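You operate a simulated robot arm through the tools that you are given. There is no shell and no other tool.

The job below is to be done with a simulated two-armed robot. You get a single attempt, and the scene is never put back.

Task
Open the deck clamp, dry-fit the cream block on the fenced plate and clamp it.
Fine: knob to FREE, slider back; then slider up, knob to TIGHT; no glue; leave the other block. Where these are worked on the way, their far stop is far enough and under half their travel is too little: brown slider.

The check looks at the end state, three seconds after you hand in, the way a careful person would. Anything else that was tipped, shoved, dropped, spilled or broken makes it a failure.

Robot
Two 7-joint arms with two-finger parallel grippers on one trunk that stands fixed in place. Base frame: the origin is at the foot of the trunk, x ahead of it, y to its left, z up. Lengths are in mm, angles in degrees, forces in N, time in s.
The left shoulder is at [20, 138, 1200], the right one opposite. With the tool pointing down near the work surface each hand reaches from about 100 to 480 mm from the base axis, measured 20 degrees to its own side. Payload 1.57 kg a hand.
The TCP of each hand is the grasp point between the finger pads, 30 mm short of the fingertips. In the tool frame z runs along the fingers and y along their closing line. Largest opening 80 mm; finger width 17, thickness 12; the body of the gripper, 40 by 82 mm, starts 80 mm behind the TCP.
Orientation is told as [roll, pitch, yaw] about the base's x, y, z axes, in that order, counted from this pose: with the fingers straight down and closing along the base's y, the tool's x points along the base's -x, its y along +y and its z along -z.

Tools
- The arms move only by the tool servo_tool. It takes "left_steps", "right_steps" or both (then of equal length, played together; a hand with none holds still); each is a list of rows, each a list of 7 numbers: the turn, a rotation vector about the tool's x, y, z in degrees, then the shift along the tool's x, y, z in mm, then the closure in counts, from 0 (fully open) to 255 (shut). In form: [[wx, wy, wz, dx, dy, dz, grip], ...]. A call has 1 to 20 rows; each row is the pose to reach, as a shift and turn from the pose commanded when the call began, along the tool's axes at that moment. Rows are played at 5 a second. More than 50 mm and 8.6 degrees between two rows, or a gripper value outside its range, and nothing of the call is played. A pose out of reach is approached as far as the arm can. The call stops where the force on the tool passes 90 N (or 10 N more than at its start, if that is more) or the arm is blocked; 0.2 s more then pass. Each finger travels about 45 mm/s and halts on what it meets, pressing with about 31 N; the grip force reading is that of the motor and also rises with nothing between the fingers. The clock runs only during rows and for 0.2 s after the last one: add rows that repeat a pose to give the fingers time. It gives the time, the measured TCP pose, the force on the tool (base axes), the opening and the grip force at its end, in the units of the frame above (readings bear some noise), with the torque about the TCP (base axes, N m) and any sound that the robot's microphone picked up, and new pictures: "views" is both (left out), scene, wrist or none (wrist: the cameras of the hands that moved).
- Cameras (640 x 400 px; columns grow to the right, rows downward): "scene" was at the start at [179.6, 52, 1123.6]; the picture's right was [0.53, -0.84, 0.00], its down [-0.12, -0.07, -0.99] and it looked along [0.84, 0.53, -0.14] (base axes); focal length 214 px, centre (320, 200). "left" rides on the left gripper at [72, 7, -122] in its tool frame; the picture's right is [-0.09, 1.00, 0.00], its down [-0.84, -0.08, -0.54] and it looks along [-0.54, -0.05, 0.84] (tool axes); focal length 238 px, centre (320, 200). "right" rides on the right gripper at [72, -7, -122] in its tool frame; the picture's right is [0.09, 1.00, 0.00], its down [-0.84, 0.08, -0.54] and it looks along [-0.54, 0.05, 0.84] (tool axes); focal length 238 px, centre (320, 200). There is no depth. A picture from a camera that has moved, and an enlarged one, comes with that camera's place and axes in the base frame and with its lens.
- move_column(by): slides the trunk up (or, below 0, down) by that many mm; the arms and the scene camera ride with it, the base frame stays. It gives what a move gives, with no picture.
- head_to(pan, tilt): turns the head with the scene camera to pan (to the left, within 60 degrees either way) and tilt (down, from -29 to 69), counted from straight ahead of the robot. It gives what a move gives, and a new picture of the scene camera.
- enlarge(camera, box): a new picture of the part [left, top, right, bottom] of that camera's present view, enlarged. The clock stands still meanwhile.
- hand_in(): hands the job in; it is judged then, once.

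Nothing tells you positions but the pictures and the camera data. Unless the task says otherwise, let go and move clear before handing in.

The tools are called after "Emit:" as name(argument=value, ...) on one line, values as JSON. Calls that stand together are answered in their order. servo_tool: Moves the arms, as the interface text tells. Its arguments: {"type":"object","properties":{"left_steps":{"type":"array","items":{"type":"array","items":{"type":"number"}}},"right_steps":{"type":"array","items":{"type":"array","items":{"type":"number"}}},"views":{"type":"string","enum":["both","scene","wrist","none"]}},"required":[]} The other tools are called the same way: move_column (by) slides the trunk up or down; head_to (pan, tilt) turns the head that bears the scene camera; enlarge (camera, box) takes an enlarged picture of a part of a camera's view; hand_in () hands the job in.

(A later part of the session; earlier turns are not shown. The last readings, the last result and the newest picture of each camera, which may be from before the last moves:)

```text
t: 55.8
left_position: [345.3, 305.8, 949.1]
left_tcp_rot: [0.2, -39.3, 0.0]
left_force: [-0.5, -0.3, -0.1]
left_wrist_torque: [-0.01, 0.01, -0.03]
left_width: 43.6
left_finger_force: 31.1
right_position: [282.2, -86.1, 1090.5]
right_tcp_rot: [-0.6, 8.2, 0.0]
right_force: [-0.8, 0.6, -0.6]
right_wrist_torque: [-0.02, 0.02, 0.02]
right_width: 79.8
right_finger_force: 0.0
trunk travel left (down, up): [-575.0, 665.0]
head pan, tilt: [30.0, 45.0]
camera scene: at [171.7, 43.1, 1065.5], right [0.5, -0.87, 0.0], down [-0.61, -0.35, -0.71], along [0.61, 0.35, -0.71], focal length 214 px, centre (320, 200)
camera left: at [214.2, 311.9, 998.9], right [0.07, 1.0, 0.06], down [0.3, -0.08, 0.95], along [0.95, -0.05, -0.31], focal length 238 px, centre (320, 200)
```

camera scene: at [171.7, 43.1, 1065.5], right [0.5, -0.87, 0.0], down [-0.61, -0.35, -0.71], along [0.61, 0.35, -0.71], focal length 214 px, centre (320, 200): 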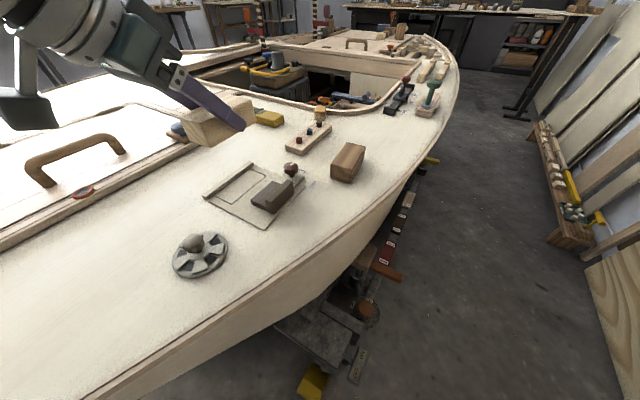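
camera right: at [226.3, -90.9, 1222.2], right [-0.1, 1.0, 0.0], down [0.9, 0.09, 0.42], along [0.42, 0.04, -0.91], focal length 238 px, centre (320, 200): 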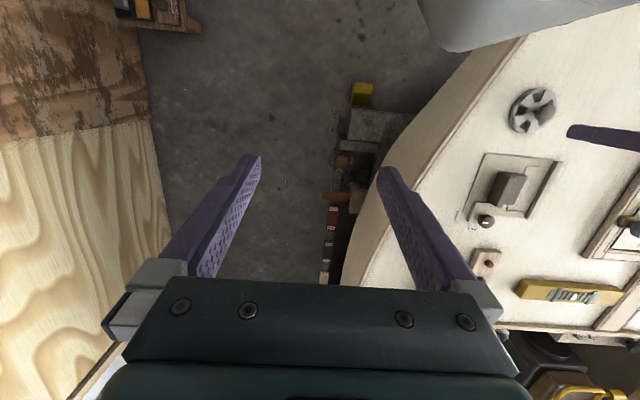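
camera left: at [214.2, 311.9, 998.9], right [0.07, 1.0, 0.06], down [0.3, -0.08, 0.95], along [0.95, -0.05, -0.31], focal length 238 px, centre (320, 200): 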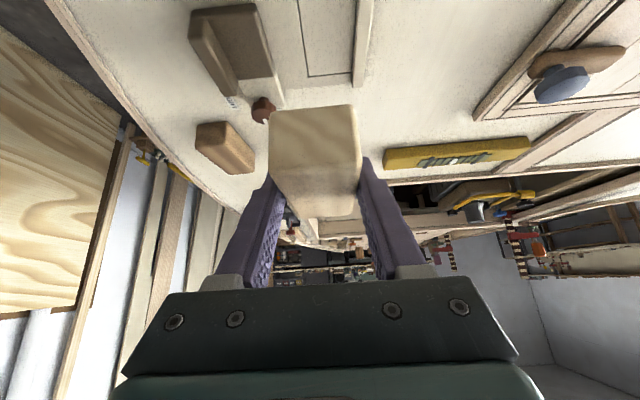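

Block is over the plate with yaw 0. I'll descend to z≈862, just above the fence, and check alignment.

Emit:
servo_tool(left_steps=[[0, 0, 0, 10, 0.7, 13.5, 255], [0, 0, 0, 21, 0.7, 26.5, 255], [0, 0, 0, 32, 0.7, 40, 255], [0, 0, 0, 43, 0.7, 54, 255], [0, 0, 0, 54.3, 0.7, 68, 255], [0, 0, 0, 54.3, 0.7, 68, 255]], views="both")

Emit:
enlarge(camera="scene", box=[180, 130, 324, 220])

Emit:
enlarge(camera="left", box=[180, 0, 460, 180])

```text
t: 57.1
left_position: [348.5, 307.1, 863.9]
left_tcp_rot: [0.3, -39.4, 0.0]
left_force: [0.3, 0.3, -0.6]
left_wrist_torque: [-0.01, 0.0, -0.02]
left_width: 43.5
left_finger_force: 30.9
right_position: [281.2, -85.8, 1092.0]
right_tcp_rot: [-0.6, 8.2, 0.1]
right_force: [0.4, -0.6, -0.5]
right_wrist_torque: [0.0, 0.01, -0.01]
right_width: 79.7
right_finger_force: 0.0
trunk travel left (down, up): [-575.0, 665.0]
head pan, tilt: [30.0, 45.0]
camera scene: at [171.7, 43.1, 1065.5], right [0.5, -0.87, 0.0], down [-0.61, -0.35, -0.71], along [0.61, 0.35, -0.71], focal length 214 px, centre (320, 200)
camera left: at [216.7, 313.7, 912.9], right [0.07, 1.0, 0.06], down [0.3, -0.08, 0.95], along [0.95, -0.05, -0.31], focal length 238 px, centre (320, 200)
```

scene: 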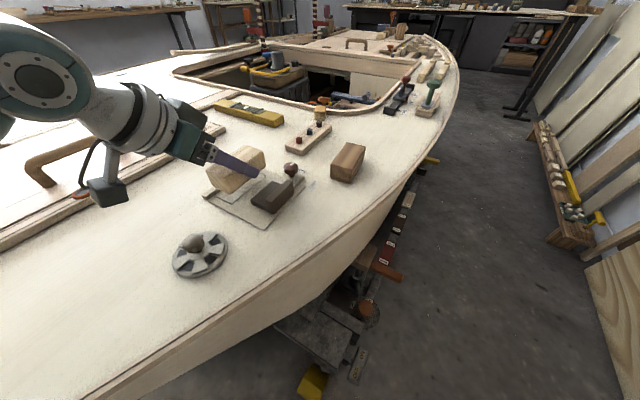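
left: 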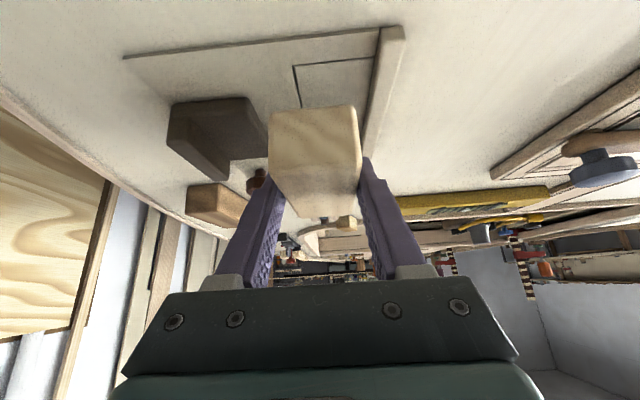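

```text
4.44 times, centred on (252, 175) of scene
camera zoom: at [171.7, 43.1, 1065.5], right [0.5, -0.87, 0.0], down [-0.61, -0.35, -0.71], along [0.61, 0.35, -0.71], focal length 953 px, centre (622, 311)
```

zoom: 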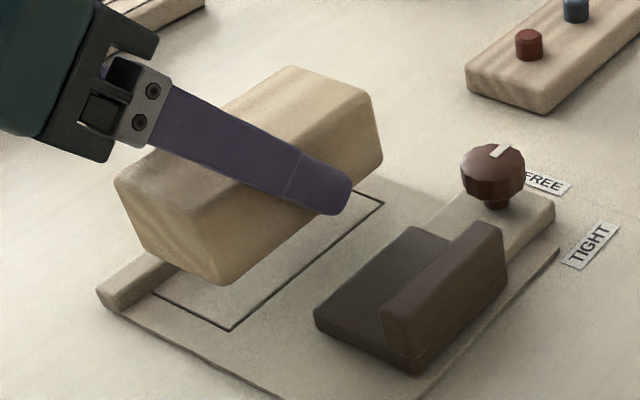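

```text
2.22 times, centred on (320, 90) of left
camera zoom: at [216.7, 313.7, 912.9], right [0.07, 1.0, 0.06], down [0.3, -0.08, 0.95], along [0.95, -0.05, -0.31], focal length 530 px, centre (320, 444)
```

zoom: 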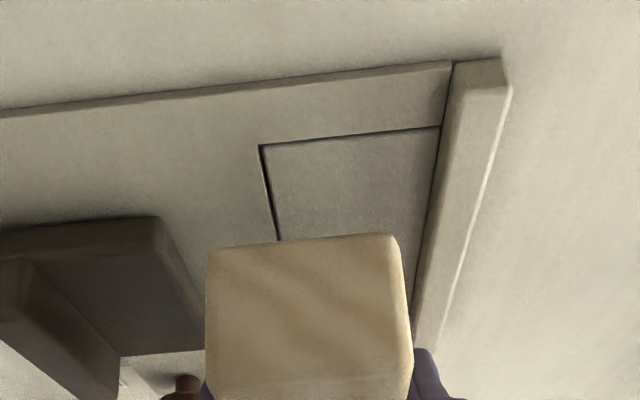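

The gap between slider (y≈270) and fence (y≈343) is tight for block plus fingers. I'll descend to just above the slider's base height and check the finger's clearance.

Emit:
servo_tool(left_steps=[[0, 0, 0, 4, 0, 4.5, 255], [0, 0, 0, 9.5, 0, 10.6, 255], [0, 0, 0, 9.5, 0, 10.6, 255]], views="none")

Emit:
enlarge(camera="scene", box=[200, 140, 312, 210])

Emit:
enlarge(camera="left", box=[200, 50, 440, 200])

Emit:
enlarge(camera="right", box=[440, 120, 600, 220])

```text
t: 58.0
left_position: [347.5, 307.0, 848.7]
left_tcp_rot: [0.4, -39.6, 0.0]
left_force: [0.2, -0.1, -0.3]
left_wrist_torque: [0.02, 0.02, 0.01]
left_width: 43.3
left_finger_force: 30.7
right_position: [281.7, -86.1, 1091.6]
right_tcp_rot: [-0.5, 8.2, 0.0]
right_force: [-0.1, -0.7, -0.2]
right_wrist_torque: [0.05, 0.01, 0.02]
right_width: 79.9
right_finger_force: 0.1
trunk travel left (down, up): [-575.0, 665.0]
head pan, tilt: [30.0, 45.0]
```

```text
5.71 times, centred on (256, 175) of scene
camera zoom: at [171.7, 43.1, 1065.5], right [0.5, -0.87, 0.0], down [-0.61, -0.35, -0.71], along [0.61, 0.35, -0.71], focal length 1226 px, centre (686, 343)
```

zoom: 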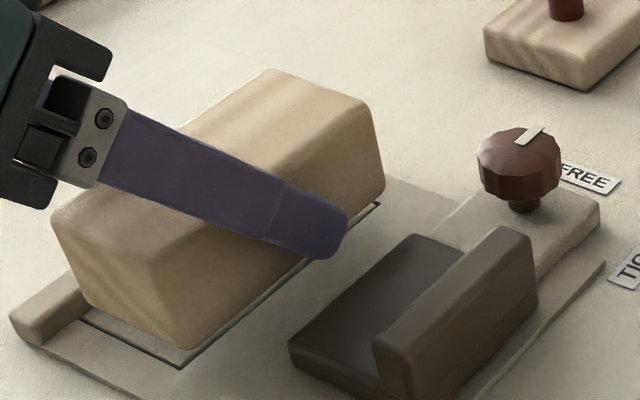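

```text
2.67 times, centred on (320, 125) of left
camera zoom: at [216.1, 313.3, 898.3], right [0.07, 1.0, 0.06], down [0.3, -0.08, 0.95], along [0.95, -0.05, -0.31], focal length 636 px, centre (320, 400)
```

zoom: 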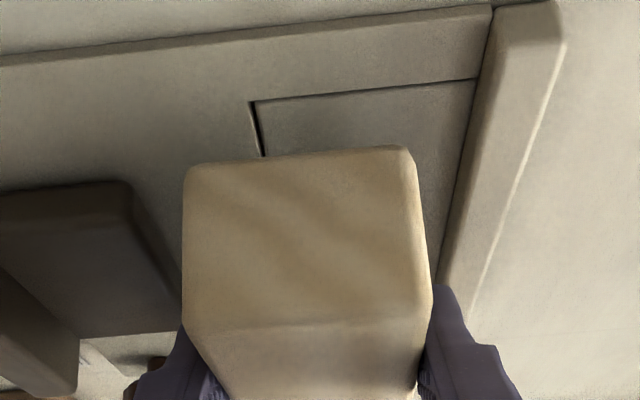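

```text
4.00 times, centred on (520, 170) of right
camera zoom: at [226.8, -91.8, 1222.1], right [-0.09, 1.0, 0.01], down [0.91, 0.08, 0.42], along [0.41, 0.04, -0.91], focal length 953 px, centre (-480, 320)
```

zoom: 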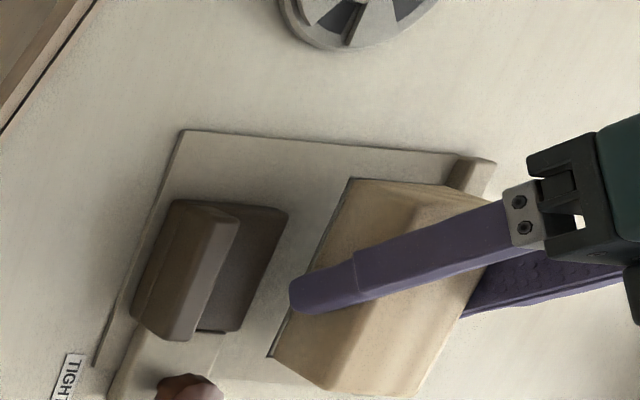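

Clearance looks good: about 8 mm from slider and 6 mm from fence. I'll lower the block onto the plate carefully.

Emit:
servo_tool(left_steps=[[0, 0, 0, 1.5, -0.3, 3, 255], [0, 0, 0, 3.2, -0.3, 5.4, 255], [0, 0, 0, 5, -0.3, 7.7, 255], [0, 0, 0, 6.2, -0.3, 9.2, 255], [0, 0, 0, 6.2, -0.3, 9.2, 255]], views="none")

Emit:
enlarge(camera="scene", box=[200, 140, 312, 210])

```text
t: 59.1
left_position: [348.2, 307.3, 837.6]
left_tcp_rot: [0.2, -39.4, -0.1]
left_force: [0.5, -0.4, -0.5]
left_wrist_torque: [0.01, -0.02, 0.03]
left_width: 43.6
left_finger_force: 30.7
right_position: [281.3, -86.5, 1091.9]
right_tcp_rot: [-0.5, 8.2, 0.0]
right_force: [0.1, -0.3, 0.7]
right_wrist_torque: [-0.02, -0.04, 0.03]
right_width: 79.9
right_finger_force: 0.1
trunk travel left (down, up): [-575.0, 665.0]
head pan, tilt: [30.0, 45.0]
```

```text
5.71 times, centred on (256, 175) of scene
camera zoom: at [171.7, 43.1, 1065.5], right [0.5, -0.87, 0.0], down [-0.61, -0.35, -0.71], along [0.61, 0.35, -0.71], focal length 1226 px, centre (686, 343)
```

zoom: 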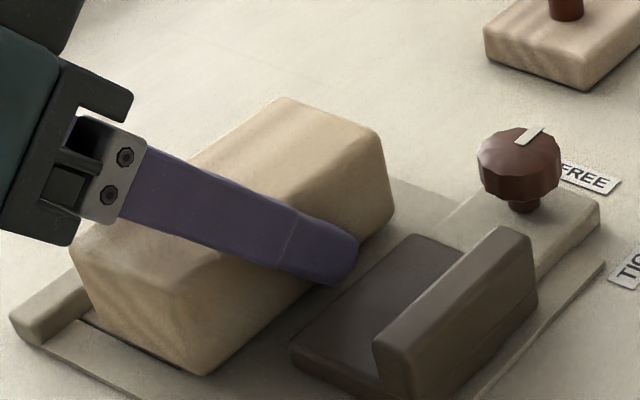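

Nearly down with no contact force yet. I'll continue in ~1 mm steps until it touches.

Emit:
servo_tool(left_steps=[[0, 0, 0, 0.6, 0, 0.8, 255], [0, 0, 0, 1.3, 0, 1.5, 255], [0, 0, 0, 1.9, 0, 2.3, 255], [0, 0, 0, 2.5, 0, 3.1, 255], [0, 0, 0, 2.5, 0, 3.1, 255]], views="none")

```text
t: 60.4
left_position: [348.7, 306.7, 834.0]
left_tcp_rot: [0.2, -39.4, -0.1]
left_force: [-4.0, -2.7, 10.3]
left_wrist_torque: [-0.28, 0.52, 0.0]
left_width: 43.5
left_finger_force: 31.8
right_position: [281.6, -85.8, 1090.7]
right_tcp_rot: [-0.4, 8.2, -0.1]
right_force: [0.4, -0.1, -0.6]
right_wrist_torque: [0.01, 0.0, 0.03]
right_width: 80.1
right_finger_force: 0.0
trunk travel left (down, up): [-575.0, 665.0]
head pan, tilt: [30.0, 45.0]
```

The block has touched down (10 N). I'll open slightly and back the fingers out along their own axis.

Emit:
servo_tool(left_steps=[[0, 0, 0, 0, 0, 0, 104], [0, 0, 0, 0, 0, 0, 102], [0, 0, 0, 0, 0, 0, 102], [0, 0, 0, 0, 0, -6, 102], [0, 0, 0, 0, 0, -14, 102], [0, 0, 0, 0, 0, -26, 102], [0, 0, 0, 0, 0, -40, 80], [0, 0, 0, -20, 0, -60, 40], [0, 0, 0, -40, 0, -80, 0], [0, 0, 0, -40, 0, -80, 0]], views="both")

Emit:
enlarge(camera="scene", box=[200, 140, 312, 210])

Emit:
enlarge(camera="right", box=[440, 120, 600, 220])

```text
t: 62.5
left_position: [328.6, 306.1, 920.9]
left_tcp_rot: [0.3, -39.4, 0.0]
left_force: [0.3, 0.2, -0.1]
left_wrist_torque: [-0.02, 0.0, -0.01]
left_width: 79.8
left_finger_force: 0.0
right_position: [280.7, -85.9, 1091.1]
right_tcp_rot: [-0.5, 8.2, 0.1]
right_force: [-1.1, -0.4, -0.7]
right_wrist_torque: [0.02, 0.03, 0.03]
right_width: 80.4
right_finger_force: 0.1
trunk travel left (down, up): [-575.0, 665.0]
head pan, tilt: [30.0, 45.0]
camera scene: at [171.8, 43.2, 1065.5], right [0.5, -0.87, 0.0], down [-0.61, -0.35, -0.71], along [0.61, 0.35, -0.71], focal length 214 px, centre (320, 200)
camera left: at [196.3, 312.3, 970.2], right [0.07, 1.0, 0.06], down [0.3, -0.08, 0.95], along [0.95, -0.05, -0.31], focal length 238 px, centre (320, 200)
```

scene: 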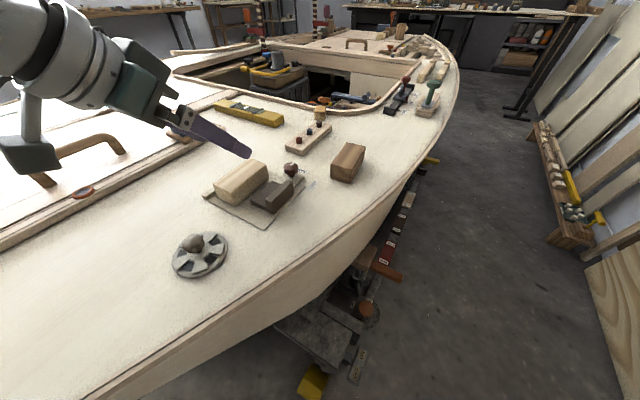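
left: 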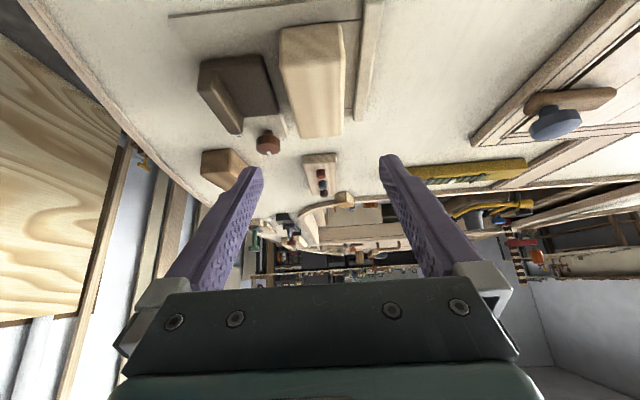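

```text
5.71 times, centred on (256, 175) of scene
camera zoom: at [171.8, 43.2, 1065.5], right [0.5, -0.87, 0.0], down [-0.61, -0.35, -0.71], along [0.61, 0.35, -0.71], focal length 1226 px, centre (686, 343)
```

zoom: 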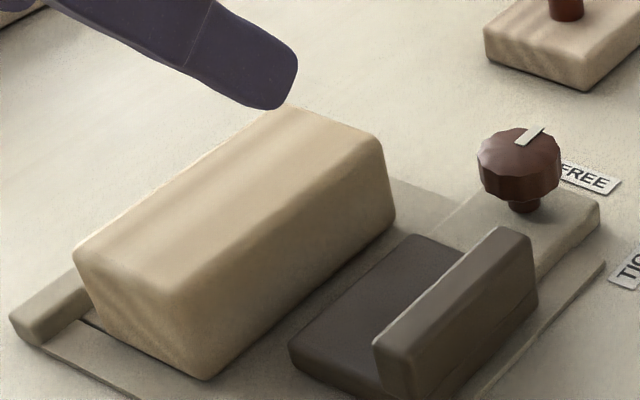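

```text
4.00 times, centred on (520, 170) of right
camera zoom: at [226.9, -91.8, 1222.1], right [-0.09, 1.0, 0.01], down [0.91, 0.08, 0.42], along [0.41, 0.04, -0.91], focal length 953 px, centre (-480, 320)
```

zoom: 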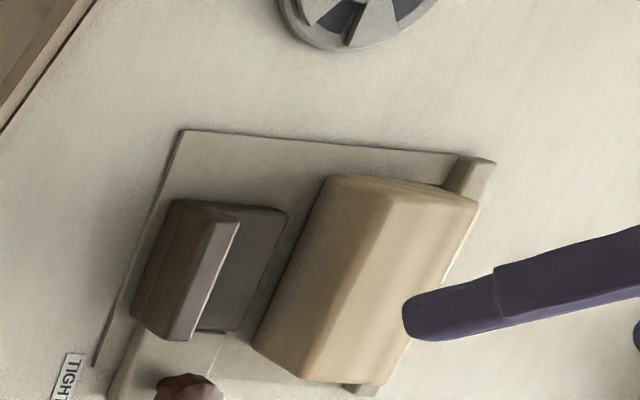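

The cream block sits square on the plate, inside the outline, just off the fence. I'll return the hand to vertical and go above the slider lip (y≈225).

Emit:
servo_tool(left_steps=[[0, 6, 0, 0, 0, 0, 0], [0, 12, 0, 0, 0, 0, 0], [0, 18, 0, 0, 0, 0, 0], [0, 24, 0, 0, 0, 0, 0], [0, 30, 0, 0, 0, 0, 0], [0, 36, 0, 0, 0, 0, 0], [0, 39.6, 0, 0, 0, 0, 0], [0, 39.6, 0, 0, 0, 0, 0]], views="none")

Emit:
servo_tool(left_steps=[[0, 0, 0, -8, -20, 3, 0], [0, 0, 0, -15, -40, 6, 0], [0, 0, 0, -22, -60, 10, 64], [0, 0, 0, -29, -81, 15, 64], [0, 0, 0, -29, -81, 15, 64]], views="wrist")

Emit:
enlarge(camera="left", box=[224, 80, 416, 200])

```text
t: 64.3
left_position: [330.4, 306.8, 920.8]
left_tcp_rot: [0.1, 0.3, 0.1]
left_force: [-0.8, -0.3, 0.3]
left_wrist_torque: [-0.01, 0.0, 0.01]
left_width: 79.9
left_finger_force: 0.0
right_position: [281.4, -85.2, 1090.8]
right_tcp_rot: [-0.5, 8.3, 0.0]
right_force: [-0.1, -0.1, 0.3]
right_wrist_torque: [-0.01, 0.0, 0.0]
right_width: 80.1
right_finger_force: 0.1
trunk travel left (down, up): [-575.0, 665.0]
head pan, tilt: [30.0, 45.0]
```

```text
t: 65.5
left_position: [357.7, 223.7, 905.4]
left_tcp_rot: [0.1, 0.2, 0.1]
left_force: [0.2, -0.5, 0.8]
left_wrist_torque: [-0.01, 0.03, 0.05]
left_width: 60.0
left_finger_force: 0.1
right_position: [282.0, -86.2, 1091.7]
right_tcp_rot: [-0.5, 8.2, 0.0]
right_force: [-0.3, 0.0, -0.5]
right_wrist_torque: [-0.01, 0.0, -0.01]
right_width: 79.9
right_finger_force: 0.0
trunk travel left (down, up): [-575.0, 665.0]
head pan, tilt: [30.0, 45.0]
camera left: at [287.7, 229.8, 1029.1], right [0.09, 1.0, 0.0], down [0.84, -0.08, 0.54], along [0.54, -0.04, -0.84], focal length 238 px, centre (320, 200)
```

left: 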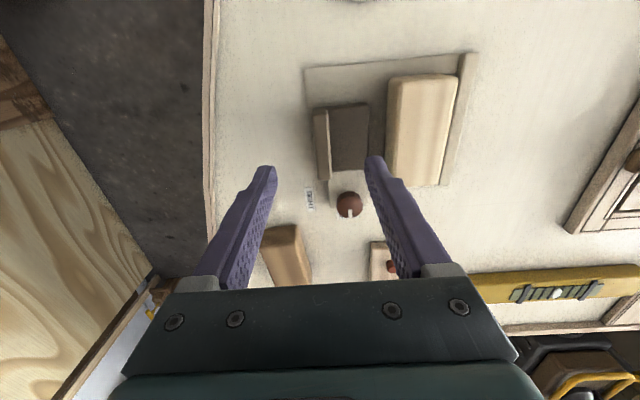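

```text
3.33 times, centred on (320, 140) of left
camera zoom: at [287.7, 229.8, 1029.1], right [0.09, 1.0, 0.0], down [0.84, -0.08, 0.54], along [0.54, -0.04, -0.84], focal length 794 px, centre (320, 400)
```

zoom: 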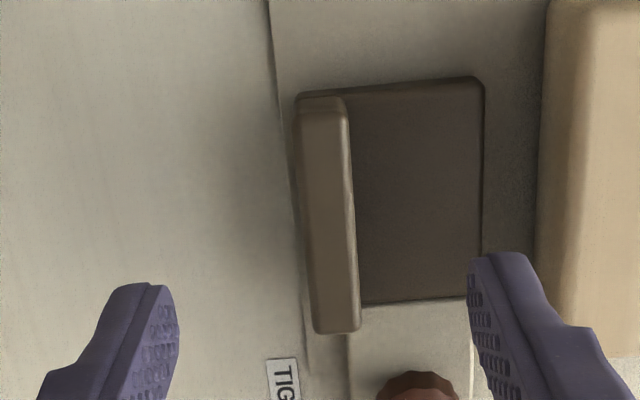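

Lip centre is at y≈227.8. I'll shift +4 mm, descend to z≈849 and grip the lip.

Emit:
servo_tool(left_steps=[[0, 0, 0, -2, 4, 14, 64], [0, 0, 0, -2, 4, 28, 64], [0, 0, 0, -2, 4, 42, 64], [0, 0, 0, -2, 4, 56, 64], [0, 0, 0, -2, 4, 56, 150], [0, 0, 0, -2, 4, 56, 255], [0, 0, 0, -2, 4, 56, 255], [0, 0, 0, -2, 4, 56, 255]], views="wrist")

```text
t: 67.3
left_position: [359.9, 227.2, 850.6]
left_tcp_rot: [0.2, 0.2, 0.0]
left_force: [0.5, -1.1, -3.3]
left_wrist_torque: [-0.25, -0.03, -0.27]
left_width: 13.7
left_finger_force: 23.1
right_position: [281.4, -86.6, 1091.0]
right_tcp_rot: [-0.5, 8.4, 0.0]
right_force: [0.4, 0.6, -0.5]
right_wrist_torque: [-0.01, -0.02, 0.0]
right_width: 80.0
right_finger_force: 0.0
trunk travel left (down, up): [-575.0, 665.0]
head pan, tilt: [30.0, 45.0]
camera left: at [289.8, 234.5, 972.9], right [0.09, 1.0, 0.0], down [0.84, -0.08, 0.54], along [0.54, -0.05, -0.84], focal length 238 px, centre (320, 200)
```

left: 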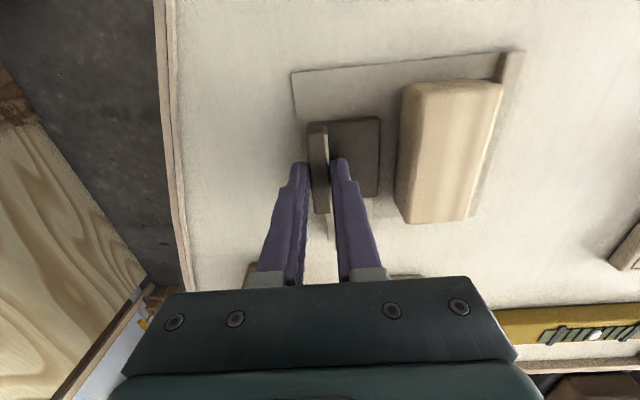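

Lip gripped cleanly with low force. I'll slide it forward (+y) toward the fence, first 18 mm.

Emit:
servo_tool(left_steps=[[0, 0, 0, 0, 3, 0, 255], [0, 0, 0, 0, 6, 0, 255], [0, 0, 0, 0, 9, 0, 255], [0, 0, 0, 0, 12, 0, 255], [0, 0, 0, 0, 15, 0, 255], [0, 0, 0, 0, 18, 0, 255], [0, 0, 0, 0, 18, 0, 255]], views="wrist")

```text
t: 69.0
left_position: [360.1, 246.6, 850.4]
left_tcp_rot: [0.2, 0.3, 0.2]
left_force: [-2.8, -1.7, 4.3]
left_wrist_torque: [-0.33, 0.01, -0.38]
left_width: 14.0
left_finger_force: 30.3
right_position: [280.8, -85.5, 1091.0]
right_tcp_rot: [-0.5, 8.3, -0.1]
right_force: [-1.2, 0.0, -0.5]
right_wrist_torque: [0.02, -0.02, 0.05]
right_width: 79.8
right_finger_force: 0.1
trunk travel left (down, up): [-575.0, 665.0]
head pan, tilt: [30.0, 45.0]
camera left: at [289.8, 253.3, 972.9], right [0.09, 1.0, 0.0], down [0.84, -0.08, 0.54], along [0.54, -0.05, -0.84], focal length 238 px, centre (320, 200)
```

left: 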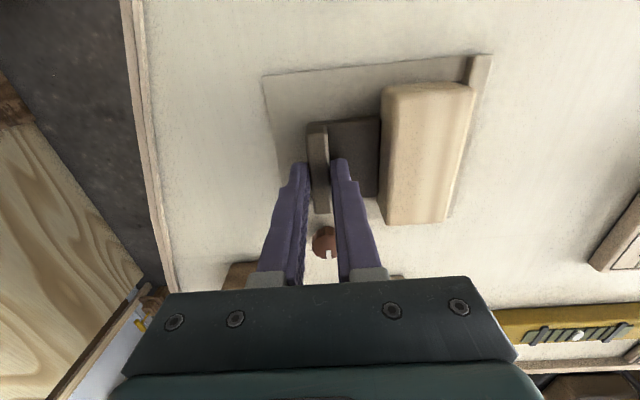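

The slider now touches the block. I'll continue pushing until it meets the fence, watching the force.

Emit:
servo_tool(left_steps=[[0, 0, 0, 0, 2.5, 0, 255], [0, 0, 0, 0, 5, 0, 255], [0, 0, 0, 0, 7, 0, 255], [0, 0, 0, 0, 9, 0, 255], [0, 0, 0, 0, 9, 0, 255]], views="wrist")

Emit:
enlarge(camera="right", box=[440, 120, 600, 220])

```text
t: 70.2
left_position: [359.9, 256.7, 851.0]
left_tcp_rot: [0.1, 0.2, 0.0]
left_force: [-6.6, -4.6, 13.0]
left_wrist_torque: [-0.39, 0.1, -0.35]
left_width: 13.7
left_finger_force: 29.9
right_position: [282.1, -85.9, 1091.4]
right_tcp_rot: [-0.5, 8.1, 0.0]
right_force: [0.1, -0.2, -0.3]
right_wrist_torque: [0.02, -0.01, 0.02]
right_width: 80.0
right_finger_force: 0.2
trunk travel left (down, up): [-575.0, 665.0]
head pan, tilt: [30.0, 45.0]
camera left: at [289.8, 262.4, 972.9], right [0.09, 1.0, 0.0], down [0.84, -0.08, 0.54], along [0.54, -0.05, -0.84], focal length 238 px, centre (320, 200)
```

left: 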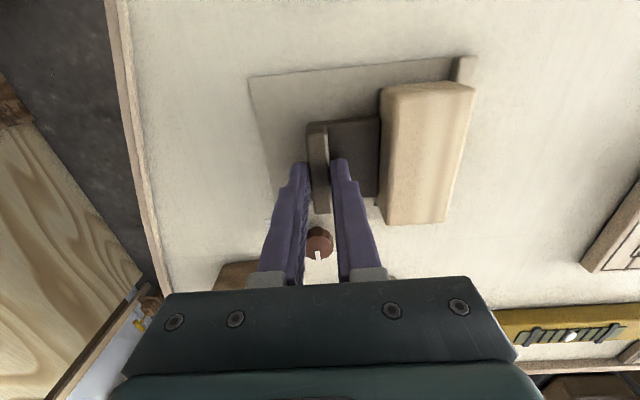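

```text
4.00 times, centred on (520, 170) of right
camera zoom: at [226.6, -92.0, 1222.2], right [-0.09, 1.0, 0.01], down [0.91, 0.08, 0.42], along [0.41, 0.04, -0.91], focal length 953 px, centre (-480, 320)
```

zoom: 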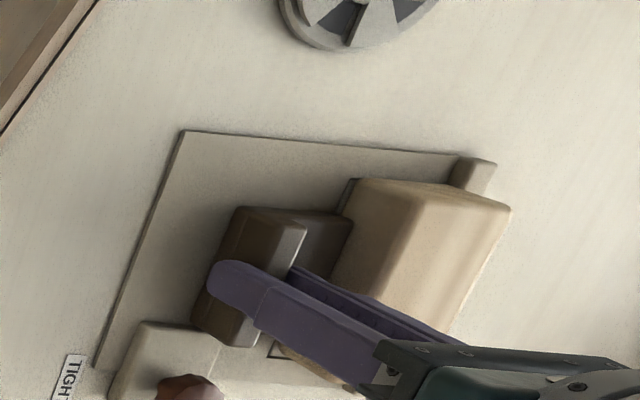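

Still pushing gently (−4.6 N). A few more small steps to seat the block against the fence.

Emit:
servo_tool(left_steps=[[0, 0, 0, 0, 1, 0, 255], [0, 0, 0, 0, 2, 0, 255], [0, 0, 0, 0, 3, 0, 255], [0, 0, 0, 0, 3, 0, 255]], views="none")

```text
t: 71.2
left_position: [359.3, 255.7, 849.7]
left_tcp_rot: [-0.1, 0.3, 0.0]
left_force: [-7.7, -14.8, 19.6]
left_wrist_torque: [-0.09, 0.11, -0.43]
left_width: 13.7
left_finger_force: 30.8
right_position: [281.6, -87.0, 1091.8]
right_tcp_rot: [-0.6, 8.2, 0.0]
right_force: [-0.2, 0.3, 0.2]
right_wrist_torque: [-0.04, -0.02, -0.01]
right_width: 79.9
right_finger_force: 0.2
trunk travel left (down, up): [-575.0, 665.0]
head pan, tilt: [30.0, 45.0]
```

Force rises with no motion: the block is seated between slider and fence. One firmer push, then I'll view it.

Emit:
servo_tool(left_steps=[[0, 0, 0, 0, 1.5, 0.5, 255], [0, 0, 0, 0, 3, 0.5, 255], [0, 0, 0, 0, 3, 0.5, 255]], views="wrist")

Emit:
enlarge(camera="left", box=[240, 60, 480, 240])

Emit:
enlarge(camera="scene", box=[200, 140, 312, 210])

```text
t: 72.0
left_position: [359.6, 257.0, 849.0]
left_tcp_rot: [-0.5, 0.2, 0.1]
left_force: [-5.8, -24.4, 20.4]
left_wrist_torque: [-0.27, -0.15, -0.08]
left_width: 14.0
left_finger_force: 30.2
right_position: [283.2, -88.4, 1091.1]
right_tcp_rot: [-0.8, 8.2, 0.0]
right_force: [1.0, 0.7, -0.1]
right_wrist_torque: [-0.02, 0.02, -0.02]
right_width: 80.0
right_finger_force: 0.1
trunk travel left (down, up): [-575.0, 665.0]
head pan, tilt: [30.0, 45.0]
camera left: at [290.0, 264.2, 972.1], right [0.09, 1.0, -0.01], down [0.84, -0.07, 0.54], along [0.54, -0.06, -0.84], focal length 238 px, centre (320, 200)
```

left: 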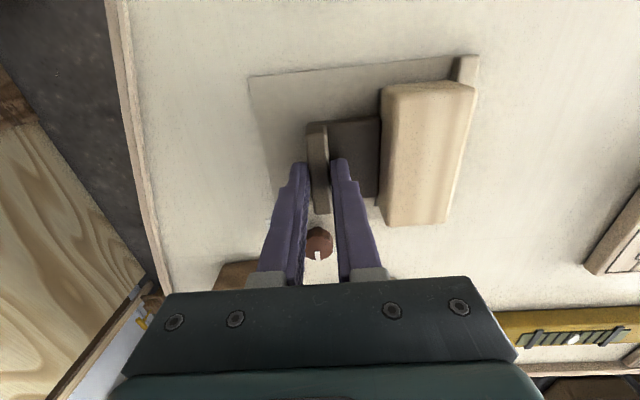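

```text
2.22 times, centred on (360, 150) of left
camera zoom: at [290.0, 264.2, 972.1], right [0.09, 1.0, -0.01], down [0.84, -0.07, 0.54], along [0.54, -0.06, -0.84], focal length 530 px, centre (231, 311)
```

zoom: 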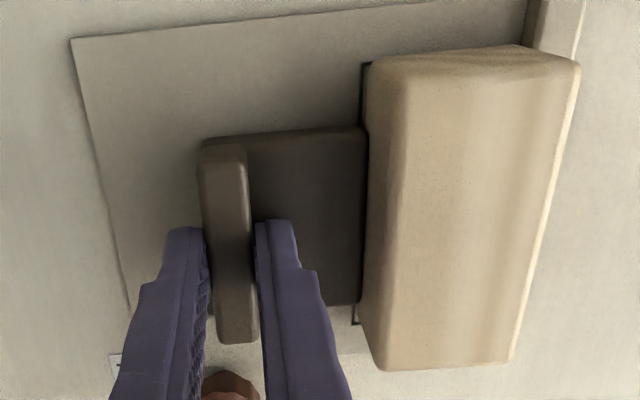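

```text
5.71 times, centred on (256, 175) of scene
camera zoom: at [172.0, 39.6, 1065.4], right [0.5, -0.87, 0.0], down [-0.61, -0.36, -0.71], along [0.61, 0.35, -0.71], focal length 1226 px, centre (686, 343)
```

zoom: 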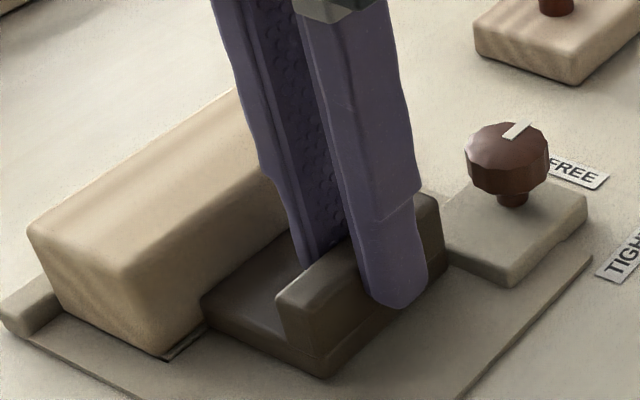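

Block is flush between fence and slider. I'll relax the push, release the lip and rise.

Emit:
servo_tool(left_steps=[[0, 0, 0, 0, -2, 0, 255], [0, 0, 0, 0, -3.5, 0, 255], [0, 0, 0, 0, -3.5, 0, 200], [0, 0, 0, 0, -3.5, 0, 160], [0, 0, 0, 0, -3.5, 0, 150], [0, 0, 0, 0, -3.5, -10, 150], [0, 0, 0, 0, -3.5, -30, 150], [0, 0, 0, 0, -3.5, -50, 127], [0, 0, 0, 0, -3.5, -60, 127], [0, 0, 0, 0, -3.5, -60, 127]], views="wrist")

Emit:
enlarge(camera="left", box=[240, 60, 480, 240])

Emit:
enlarge(camera="right", box=[440, 120, 600, 220])

```text
t: 74.2
left_position: [359.4, 259.6, 908.6]
left_tcp_rot: [0.2, 0.1, 0.3]
left_force: [0.5, -0.2, 0.3]
left_wrist_torque: [0.02, 0.01, 0.01]
left_width: 40.3
left_finger_force: 0.1
right_position: [280.9, -85.3, 1090.5]
right_tcp_rot: [-0.6, 8.1, 0.0]
right_force: [0.0, -0.2, 0.2]
right_wrist_torque: [0.0, 0.02, 0.02]
right_width: 79.9
right_finger_force: 0.2
trunk travel left (down, up): [-575.0, 665.0]
head pan, tilt: [30.0, 45.0]
camera left: at [289.8, 265.6, 1032.7], right [0.09, 1.0, 0.0], down [0.84, -0.08, 0.54], along [0.54, -0.04, -0.84], focal length 238 px, centre (320, 200)
```

left: 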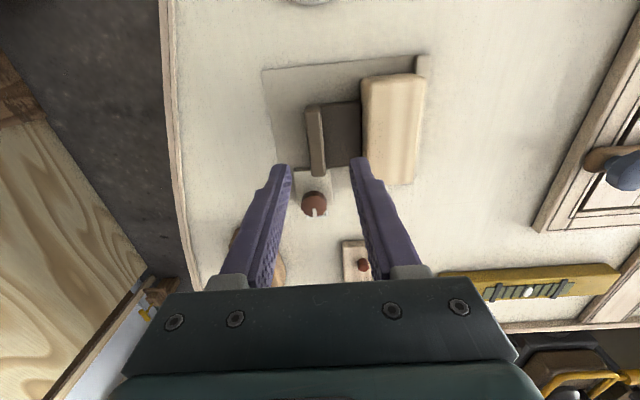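

```text
2.22 times, centred on (360, 150) of left
camera zoom: at [289.8, 265.6, 1032.7], right [0.09, 1.0, 0.0], down [0.84, -0.08, 0.54], along [0.54, -0.04, -0.84], focal length 530 px, centre (231, 311)
```

zoom: 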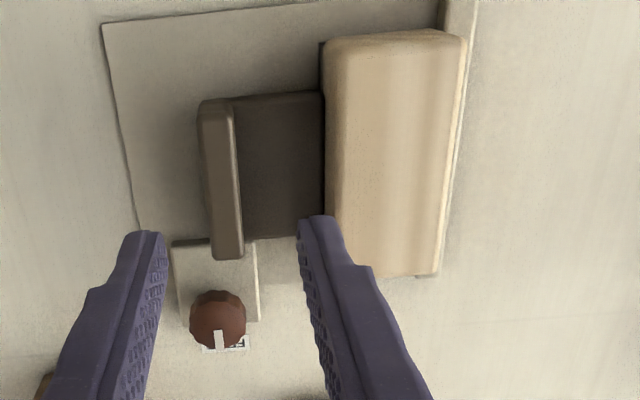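

```text
4.00 times, centred on (520, 170) of right
camera zoom: at [226.9, -91.8, 1222.1], right [-0.09, 1.0, 0.01], down [0.91, 0.08, 0.42], along [0.41, 0.04, -0.91], focal length 953 px, centre (-480, 320)
```

zoom: 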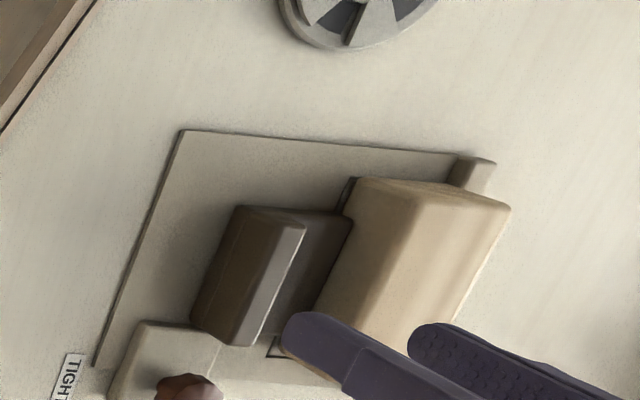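

The slider holds the block flush to the fence. I'll move over the knob with yaw +40° to turn it to TIGHT.

Emit:
servo_tool(left_steps=[[0, 0, -7, -11, -2, 0, 127], [0, 0, -14, -22, -4, 0, 127], [0, 0, -21, -33, -6, 0, 127], [0, 0, -28, -44, -8, 0, 127], [0, 0, -35, -55, -10, 0, 127], [0, 0, -40, -63.6, -11.4, 0, 127], [0, 0, -40, -63.6, -11.4, 0, 127]], views="wrist")

Emit:
enlarge(camera="left", box=[224, 80, 416, 200])

```text
t: 75.8
left_position: [423.6, 247.4, 908.3]
left_tcp_rot: [0.3, 0.0, 40.4]
left_force: [0.0, -0.5, -0.5]
left_wrist_torque: [0.0, 0.03, 0.02]
left_width: 40.3
left_finger_force: 0.0
right_position: [281.9, -85.2, 1091.3]
right_tcp_rot: [-0.6, 8.2, 0.0]
right_force: [-0.1, 0.4, -0.2]
right_wrist_torque: [0.01, 0.01, 0.0]
right_width: 80.1
right_finger_force: 0.1
trunk travel left (down, up): [-575.0, 665.0]
head pan, tilt: [30.0, 45.0]
camera left: at [366.4, 206.8, 1031.9], right [-0.57, 0.82, 0.01], down [0.69, 0.48, 0.54], along [0.44, 0.31, -0.84], focal length 238 px, centre (320, 200)
```

left: 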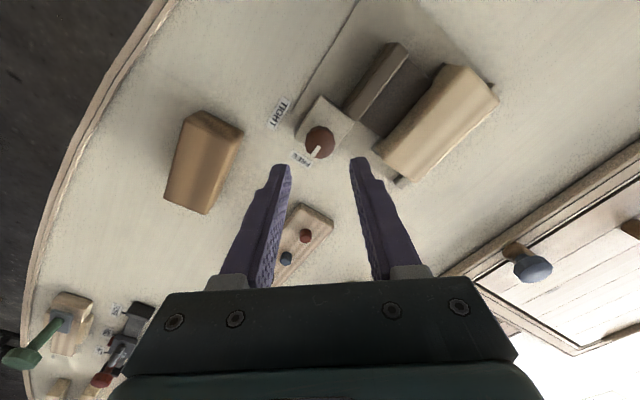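

```text
3.33 times, centred on (320, 140) of left
camera zoom: at [366.4, 206.8, 1031.9], right [-0.57, 0.82, 0.01], down [0.69, 0.48, 0.54], along [0.44, 0.31, -0.84], focal length 794 px, centre (320, 400)
```

zoom: 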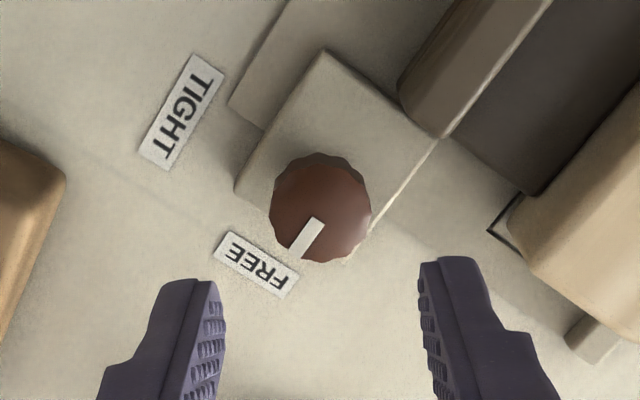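

Aligned over the knob. I'll descend and grip.

Emit:
servo_tool(left_steps=[[0, 0, 0, -0.9, 0.7, 15, 127], [0, 0, 0, -0.9, 0.7, 30, 127], [0, 0, 0, -0.9, 0.7, 45, 127], [0, 0, 0, -0.9, 0.7, 55, 127], [0, 0, 0, -0.9, 0.7, 62, 127], [0, 0, 0, -0.9, 0.7, 62, 127], [0, 0, 0, -0.9, 0.7, 62, 255], [0, 0, 0, -0.9, 0.7, 62, 255], [0, 0, 0, -0.9, 0.7, 62, 255]], views="wrist")

Emit:
enlarge(camera="left", box=[256, 120, 384, 200])

Emit:
enlarge(camera="scene", box=[220, 130, 332, 200])

```text
t: 77.8
left_position: [423.3, 250.2, 846.9]
left_tcp_rot: [0.4, 0.0, 40.3]
left_force: [0.4, 2.3, -2.5]
left_wrist_torque: [-0.17, 0.04, 0.0]
left_width: 26.1
left_finger_force: 32.6
right_position: [282.3, -84.4, 1091.4]
right_tcp_rot: [-0.4, 8.2, 0.0]
right_force: [0.0, 0.6, 0.6]
right_wrist_torque: [0.03, 0.01, -0.01]
right_width: 80.0
right_finger_force: 0.0
trunk travel left (down, up): [-575.0, 665.0]
head pan, tilt: [30.0, 45.0]
camera left: at [367.2, 208.1, 970.1], right [-0.57, 0.82, 0.01], down [0.69, 0.48, 0.54], along [0.44, 0.31, -0.84], focal length 238 px, centre (320, 200)
```

left: 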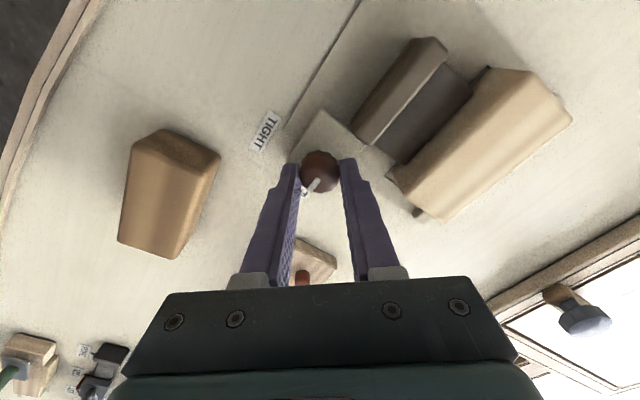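

```text
5.00 times, centred on (320, 160) of left
camera zoom: at [367.2, 208.1, 970.1], right [-0.57, 0.82, 0.01], down [0.69, 0.48, 0.54], along [0.44, 0.31, -0.84], focal length 1192 px, centre (320, 400)
```

zoom: 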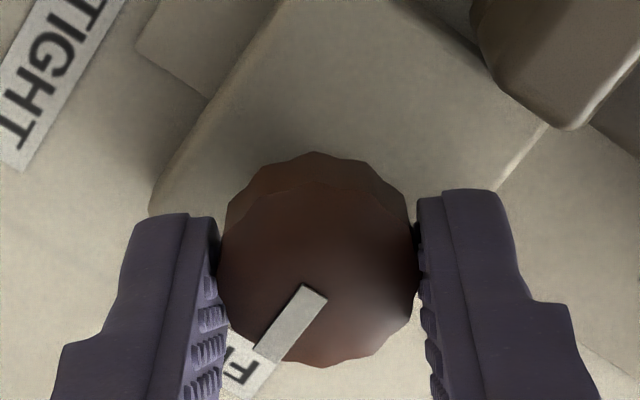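

```text
5.71 times, centred on (276, 165) of scene
camera zoom: at [171.6, 43.4, 1065.4], right [0.5, -0.87, 0.0], down [-0.61, -0.35, -0.71], along [0.61, 0.35, -0.71], focal length 1226 px, centre (571, 400)
```

zoom: 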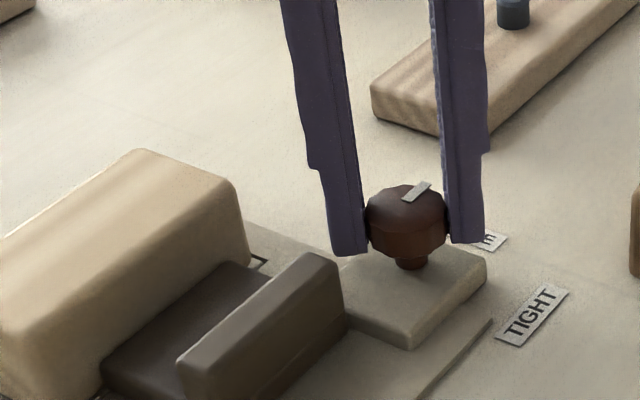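

Gripped at 26 mm with pointer at FREE. I'll turn clockwise 45° first, then the rest.

Emit:
servo_tool(left_steps=[[0, 0, 5, 0, 0, 0, 255], [0, 0, 10, 0, 0, 0, 255], [0, 0, 15, 0, 0, 0, 255], [0, 0, 20, 0, 0, 0, 255], [0, 0, 25, 0, 0, 0, 255], [0, 0, 30, 0, 0, 0, 255], [0, 0, 35, 0, 0, 0, 255], [0, 0, 40, 0, 0, 0, 255], [0, 0, 45, 0, 0, 0, 255], [0, 0, 50, 0, 0, 0, 255], [0, 0, 55, 0, 0, 0, 255], [0, 0, 60, 0, 0, 0, 255], [0, 0, 60, 0, 0, 0, 255]], views="wrist")

Emit:
enlarge(camera="left", box=[256, 120, 384, 200])

```text
t: 80.5
left_position: [424.8, 247.3, 847.7]
left_tcp_rot: [0.0, 0.2, -19.9]
left_force: [6.8, -3.4, -9.8]
left_wrist_torque: [-0.42, -0.79, -0.01]
left_width: 25.8
left_finger_force: 36.9
right_position: [281.9, -86.2, 1091.6]
right_tcp_rot: [-0.6, 8.1, 0.0]
right_force: [0.0, -0.6, 0.2]
right_wrist_torque: [-0.01, -0.01, -0.05]
right_width: 79.8
right_finger_force: 0.0
trunk travel left (down, up): [-575.0, 665.0]
head pan, tilt: [30.0, 45.0]
camera left: at [361.2, 277.9, 970.3], right [0.43, 0.9, 0.0], down [0.76, -0.36, 0.54], along [0.49, -0.23, -0.84], focal length 238 px, centre (320, 200)
```

left: 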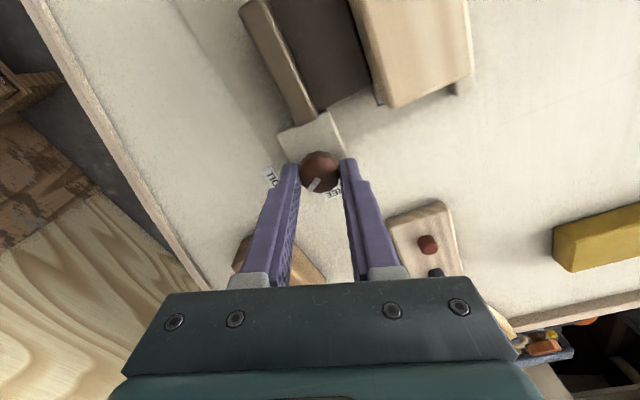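

```text
5.00 times, centred on (320, 160) of left
camera zoom: at [361.2, 277.9, 970.3], right [0.43, 0.9, 0.0], down [0.76, -0.36, 0.54], along [0.49, -0.23, -0.84], focal length 1192 px, centre (320, 400)
```

zoom: 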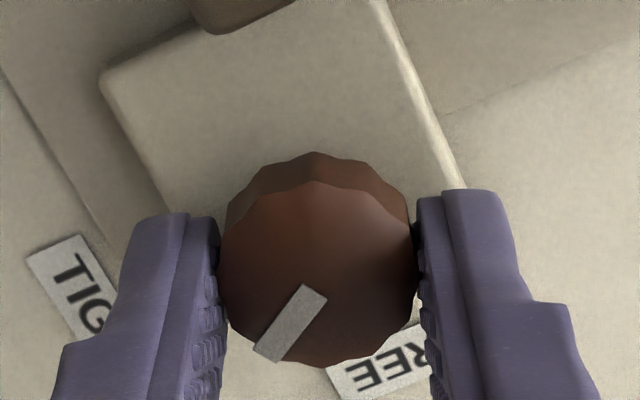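

The knob follows. I'll turn the remaining 30° plus a small amount to reach its stop.

Emit:
servo_tool(left_steps=[[0, 0, 5, 0, 0, 0, 255], [0, 0, 10, 0, 0, 0, 255], [0, 0, 15, 0, 0, 0, 255], [0, 0, 20, 0, 0, 0, 255], [0, 0, 25, 0, 0, 0, 255], [0, 0, 30, 0, 0, 0, 255], [0, 0, 31, 0, 0, 0, 255], [0, 0, 31, 0, 0, 0, 255]], views="wrist")

Emit:
enlarge(camera="left", box=[256, 120, 384, 200])

Emit:
enlarge(camera="scene", box=[220, 130, 332, 200])

```text
t: 82.3
left_position: [423.4, 245.5, 846.6]
left_tcp_rot: [-0.2, 0.1, -50.8]
left_force: [-8.8, -14.8, 21.6]
left_wrist_torque: [-0.18, 0.22, 0.14]
left_width: 25.6
left_finger_force: 37.1
right_position: [281.7, -88.2, 1091.4]
right_tcp_rot: [-0.6, 8.1, 0.1]
right_force: [-0.4, -0.3, 0.8]
right_wrist_torque: [-0.01, -0.03, 0.0]
right_width: 80.0
right_finger_force: 0.0
trunk travel left (down, up): [-575.0, 665.0]
head pan, tilt: [30.0, 45.0]
camera left: at [385.6, 306.5, 970.1], right [0.83, 0.56, 0.0], down [0.47, -0.7, 0.54], along [0.3, -0.45, -0.84], focal length 238 px, centre (320, 200)
```

left: 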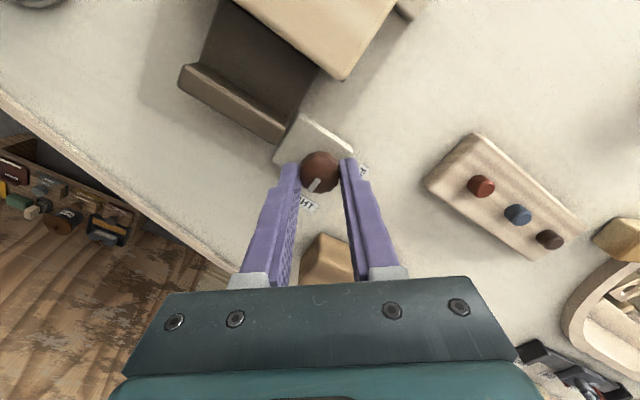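

```text
5.00 times, centred on (320, 160) of left
camera zoom: at [385.6, 306.5, 970.1], right [0.83, 0.56, 0.0], down [0.47, -0.7, 0.54], along [0.3, -0.45, -0.84], focal length 1192 px, centre (320, 400)
```

zoom: 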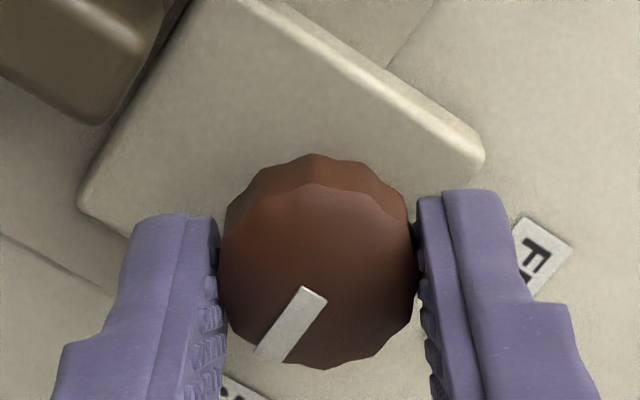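

```text
5.71 times, centred on (276, 165) of scene
camera zoom: at [171.8, 41.4, 1065.6], right [0.5, -0.87, 0.0], down [-0.61, -0.35, -0.71], along [0.61, 0.35, -0.71], focal length 1226 px, centre (571, 400)
```

zoom: 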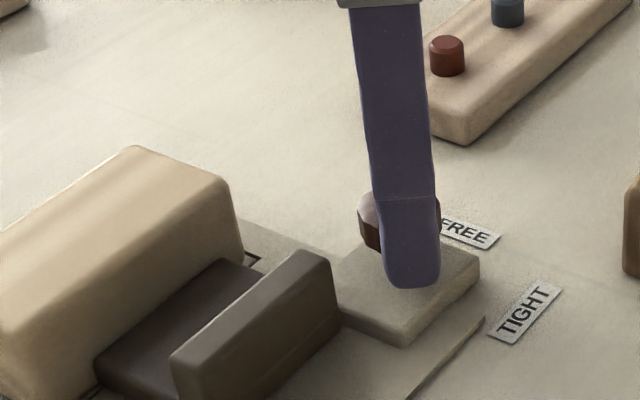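

The pointer is at −y, TIGHT. I'll nudge 2° more against the stop, then open and rise clear.

Emit:
servo_tool(left_steps=[[0, 0, 2, 0, 0, 0, 255], [0, 0, 2, 0, 0, 0, 255], [0, 0, 2, 0, 0, 0, 150], [0, 0, 2, 0, 0, 0, 140], [0, 0, 2, 0, 0, 0, 140], [0, 0, 2, 0, 0, -12, 140], [0, 0, 2, 0, 0, -30, 140], [0, 0, 2, 0, 0, -60, 100], [0, 0, 2, 0, 0, -90, 0], [0, 0, 2, 0, 0, -90, 0]], views="both")

Emit:
enlarge(camera="left", box=[200, 40, 440, 200])

Emit:
enlarge(camera="scene", box=[190, 130, 318, 210])

```text
t: 84.5
left_position: [422.9, 249.6, 936.6]
left_tcp_rot: [0.1, 0.4, -52.8]
left_force: [-0.4, 0.6, 0.5]
left_wrist_torque: [0.0, 0.02, 0.0]
left_width: 79.9
left_finger_force: 0.0
right_position: [281.7, -86.1, 1091.1]
right_tcp_rot: [-0.5, 8.3, 0.0]
right_force: [-0.6, 0.3, 0.2]
right_wrist_torque: [0.03, 0.0, 0.01]
right_width: 80.0
right_finger_force: 0.1
trunk travel left (down, up): [-575.0, 665.0]
head pan, tilt: [30.0, 45.0]
camera scene: at [171.8, 43.2, 1065.5], right [0.5, -0.87, 0.0], down [-0.61, -0.35, -0.71], along [0.61, 0.35, -0.71], focal length 214 px, centre (320, 200)
camera left: at [387.1, 310.0, 1060.2], right [0.85, 0.53, 0.0], down [0.45, -0.72, 0.54], along [0.28, -0.46, -0.84], focal length 238 px, centre (320, 200)
```

scene: 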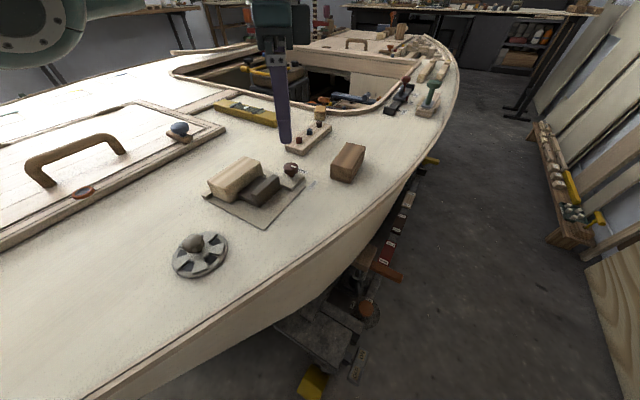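
left: 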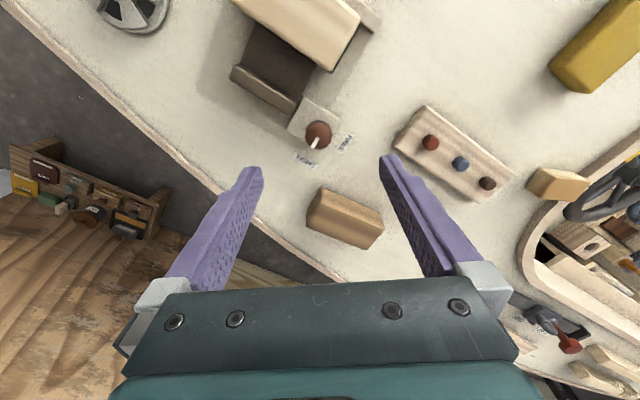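

```text
2.50 times, centred on (320, 120) of left
camera zoom: at [387.1, 310.0, 1060.2], right [0.85, 0.53, 0.0], down [0.45, -0.72, 0.54], along [0.28, -0.46, -0.84], focal length 596 px, centre (320, 400)
```

zoom: 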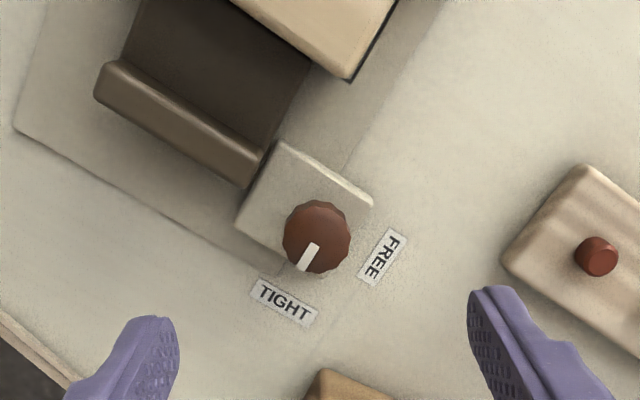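

```text
5.00 times, centred on (254, 170) of scene
camera zoom: at [171.8, 43.2, 1065.5], right [0.5, -0.87, 0.0], down [-0.61, -0.35, -0.71], along [0.61, 0.35, -0.71], focal length 1072 px, centre (650, 350)
```

zoom: 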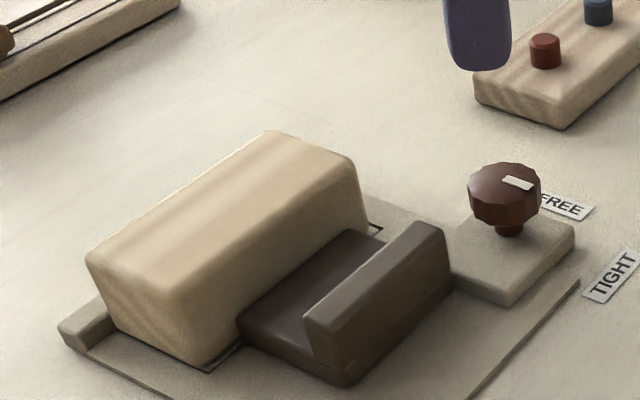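

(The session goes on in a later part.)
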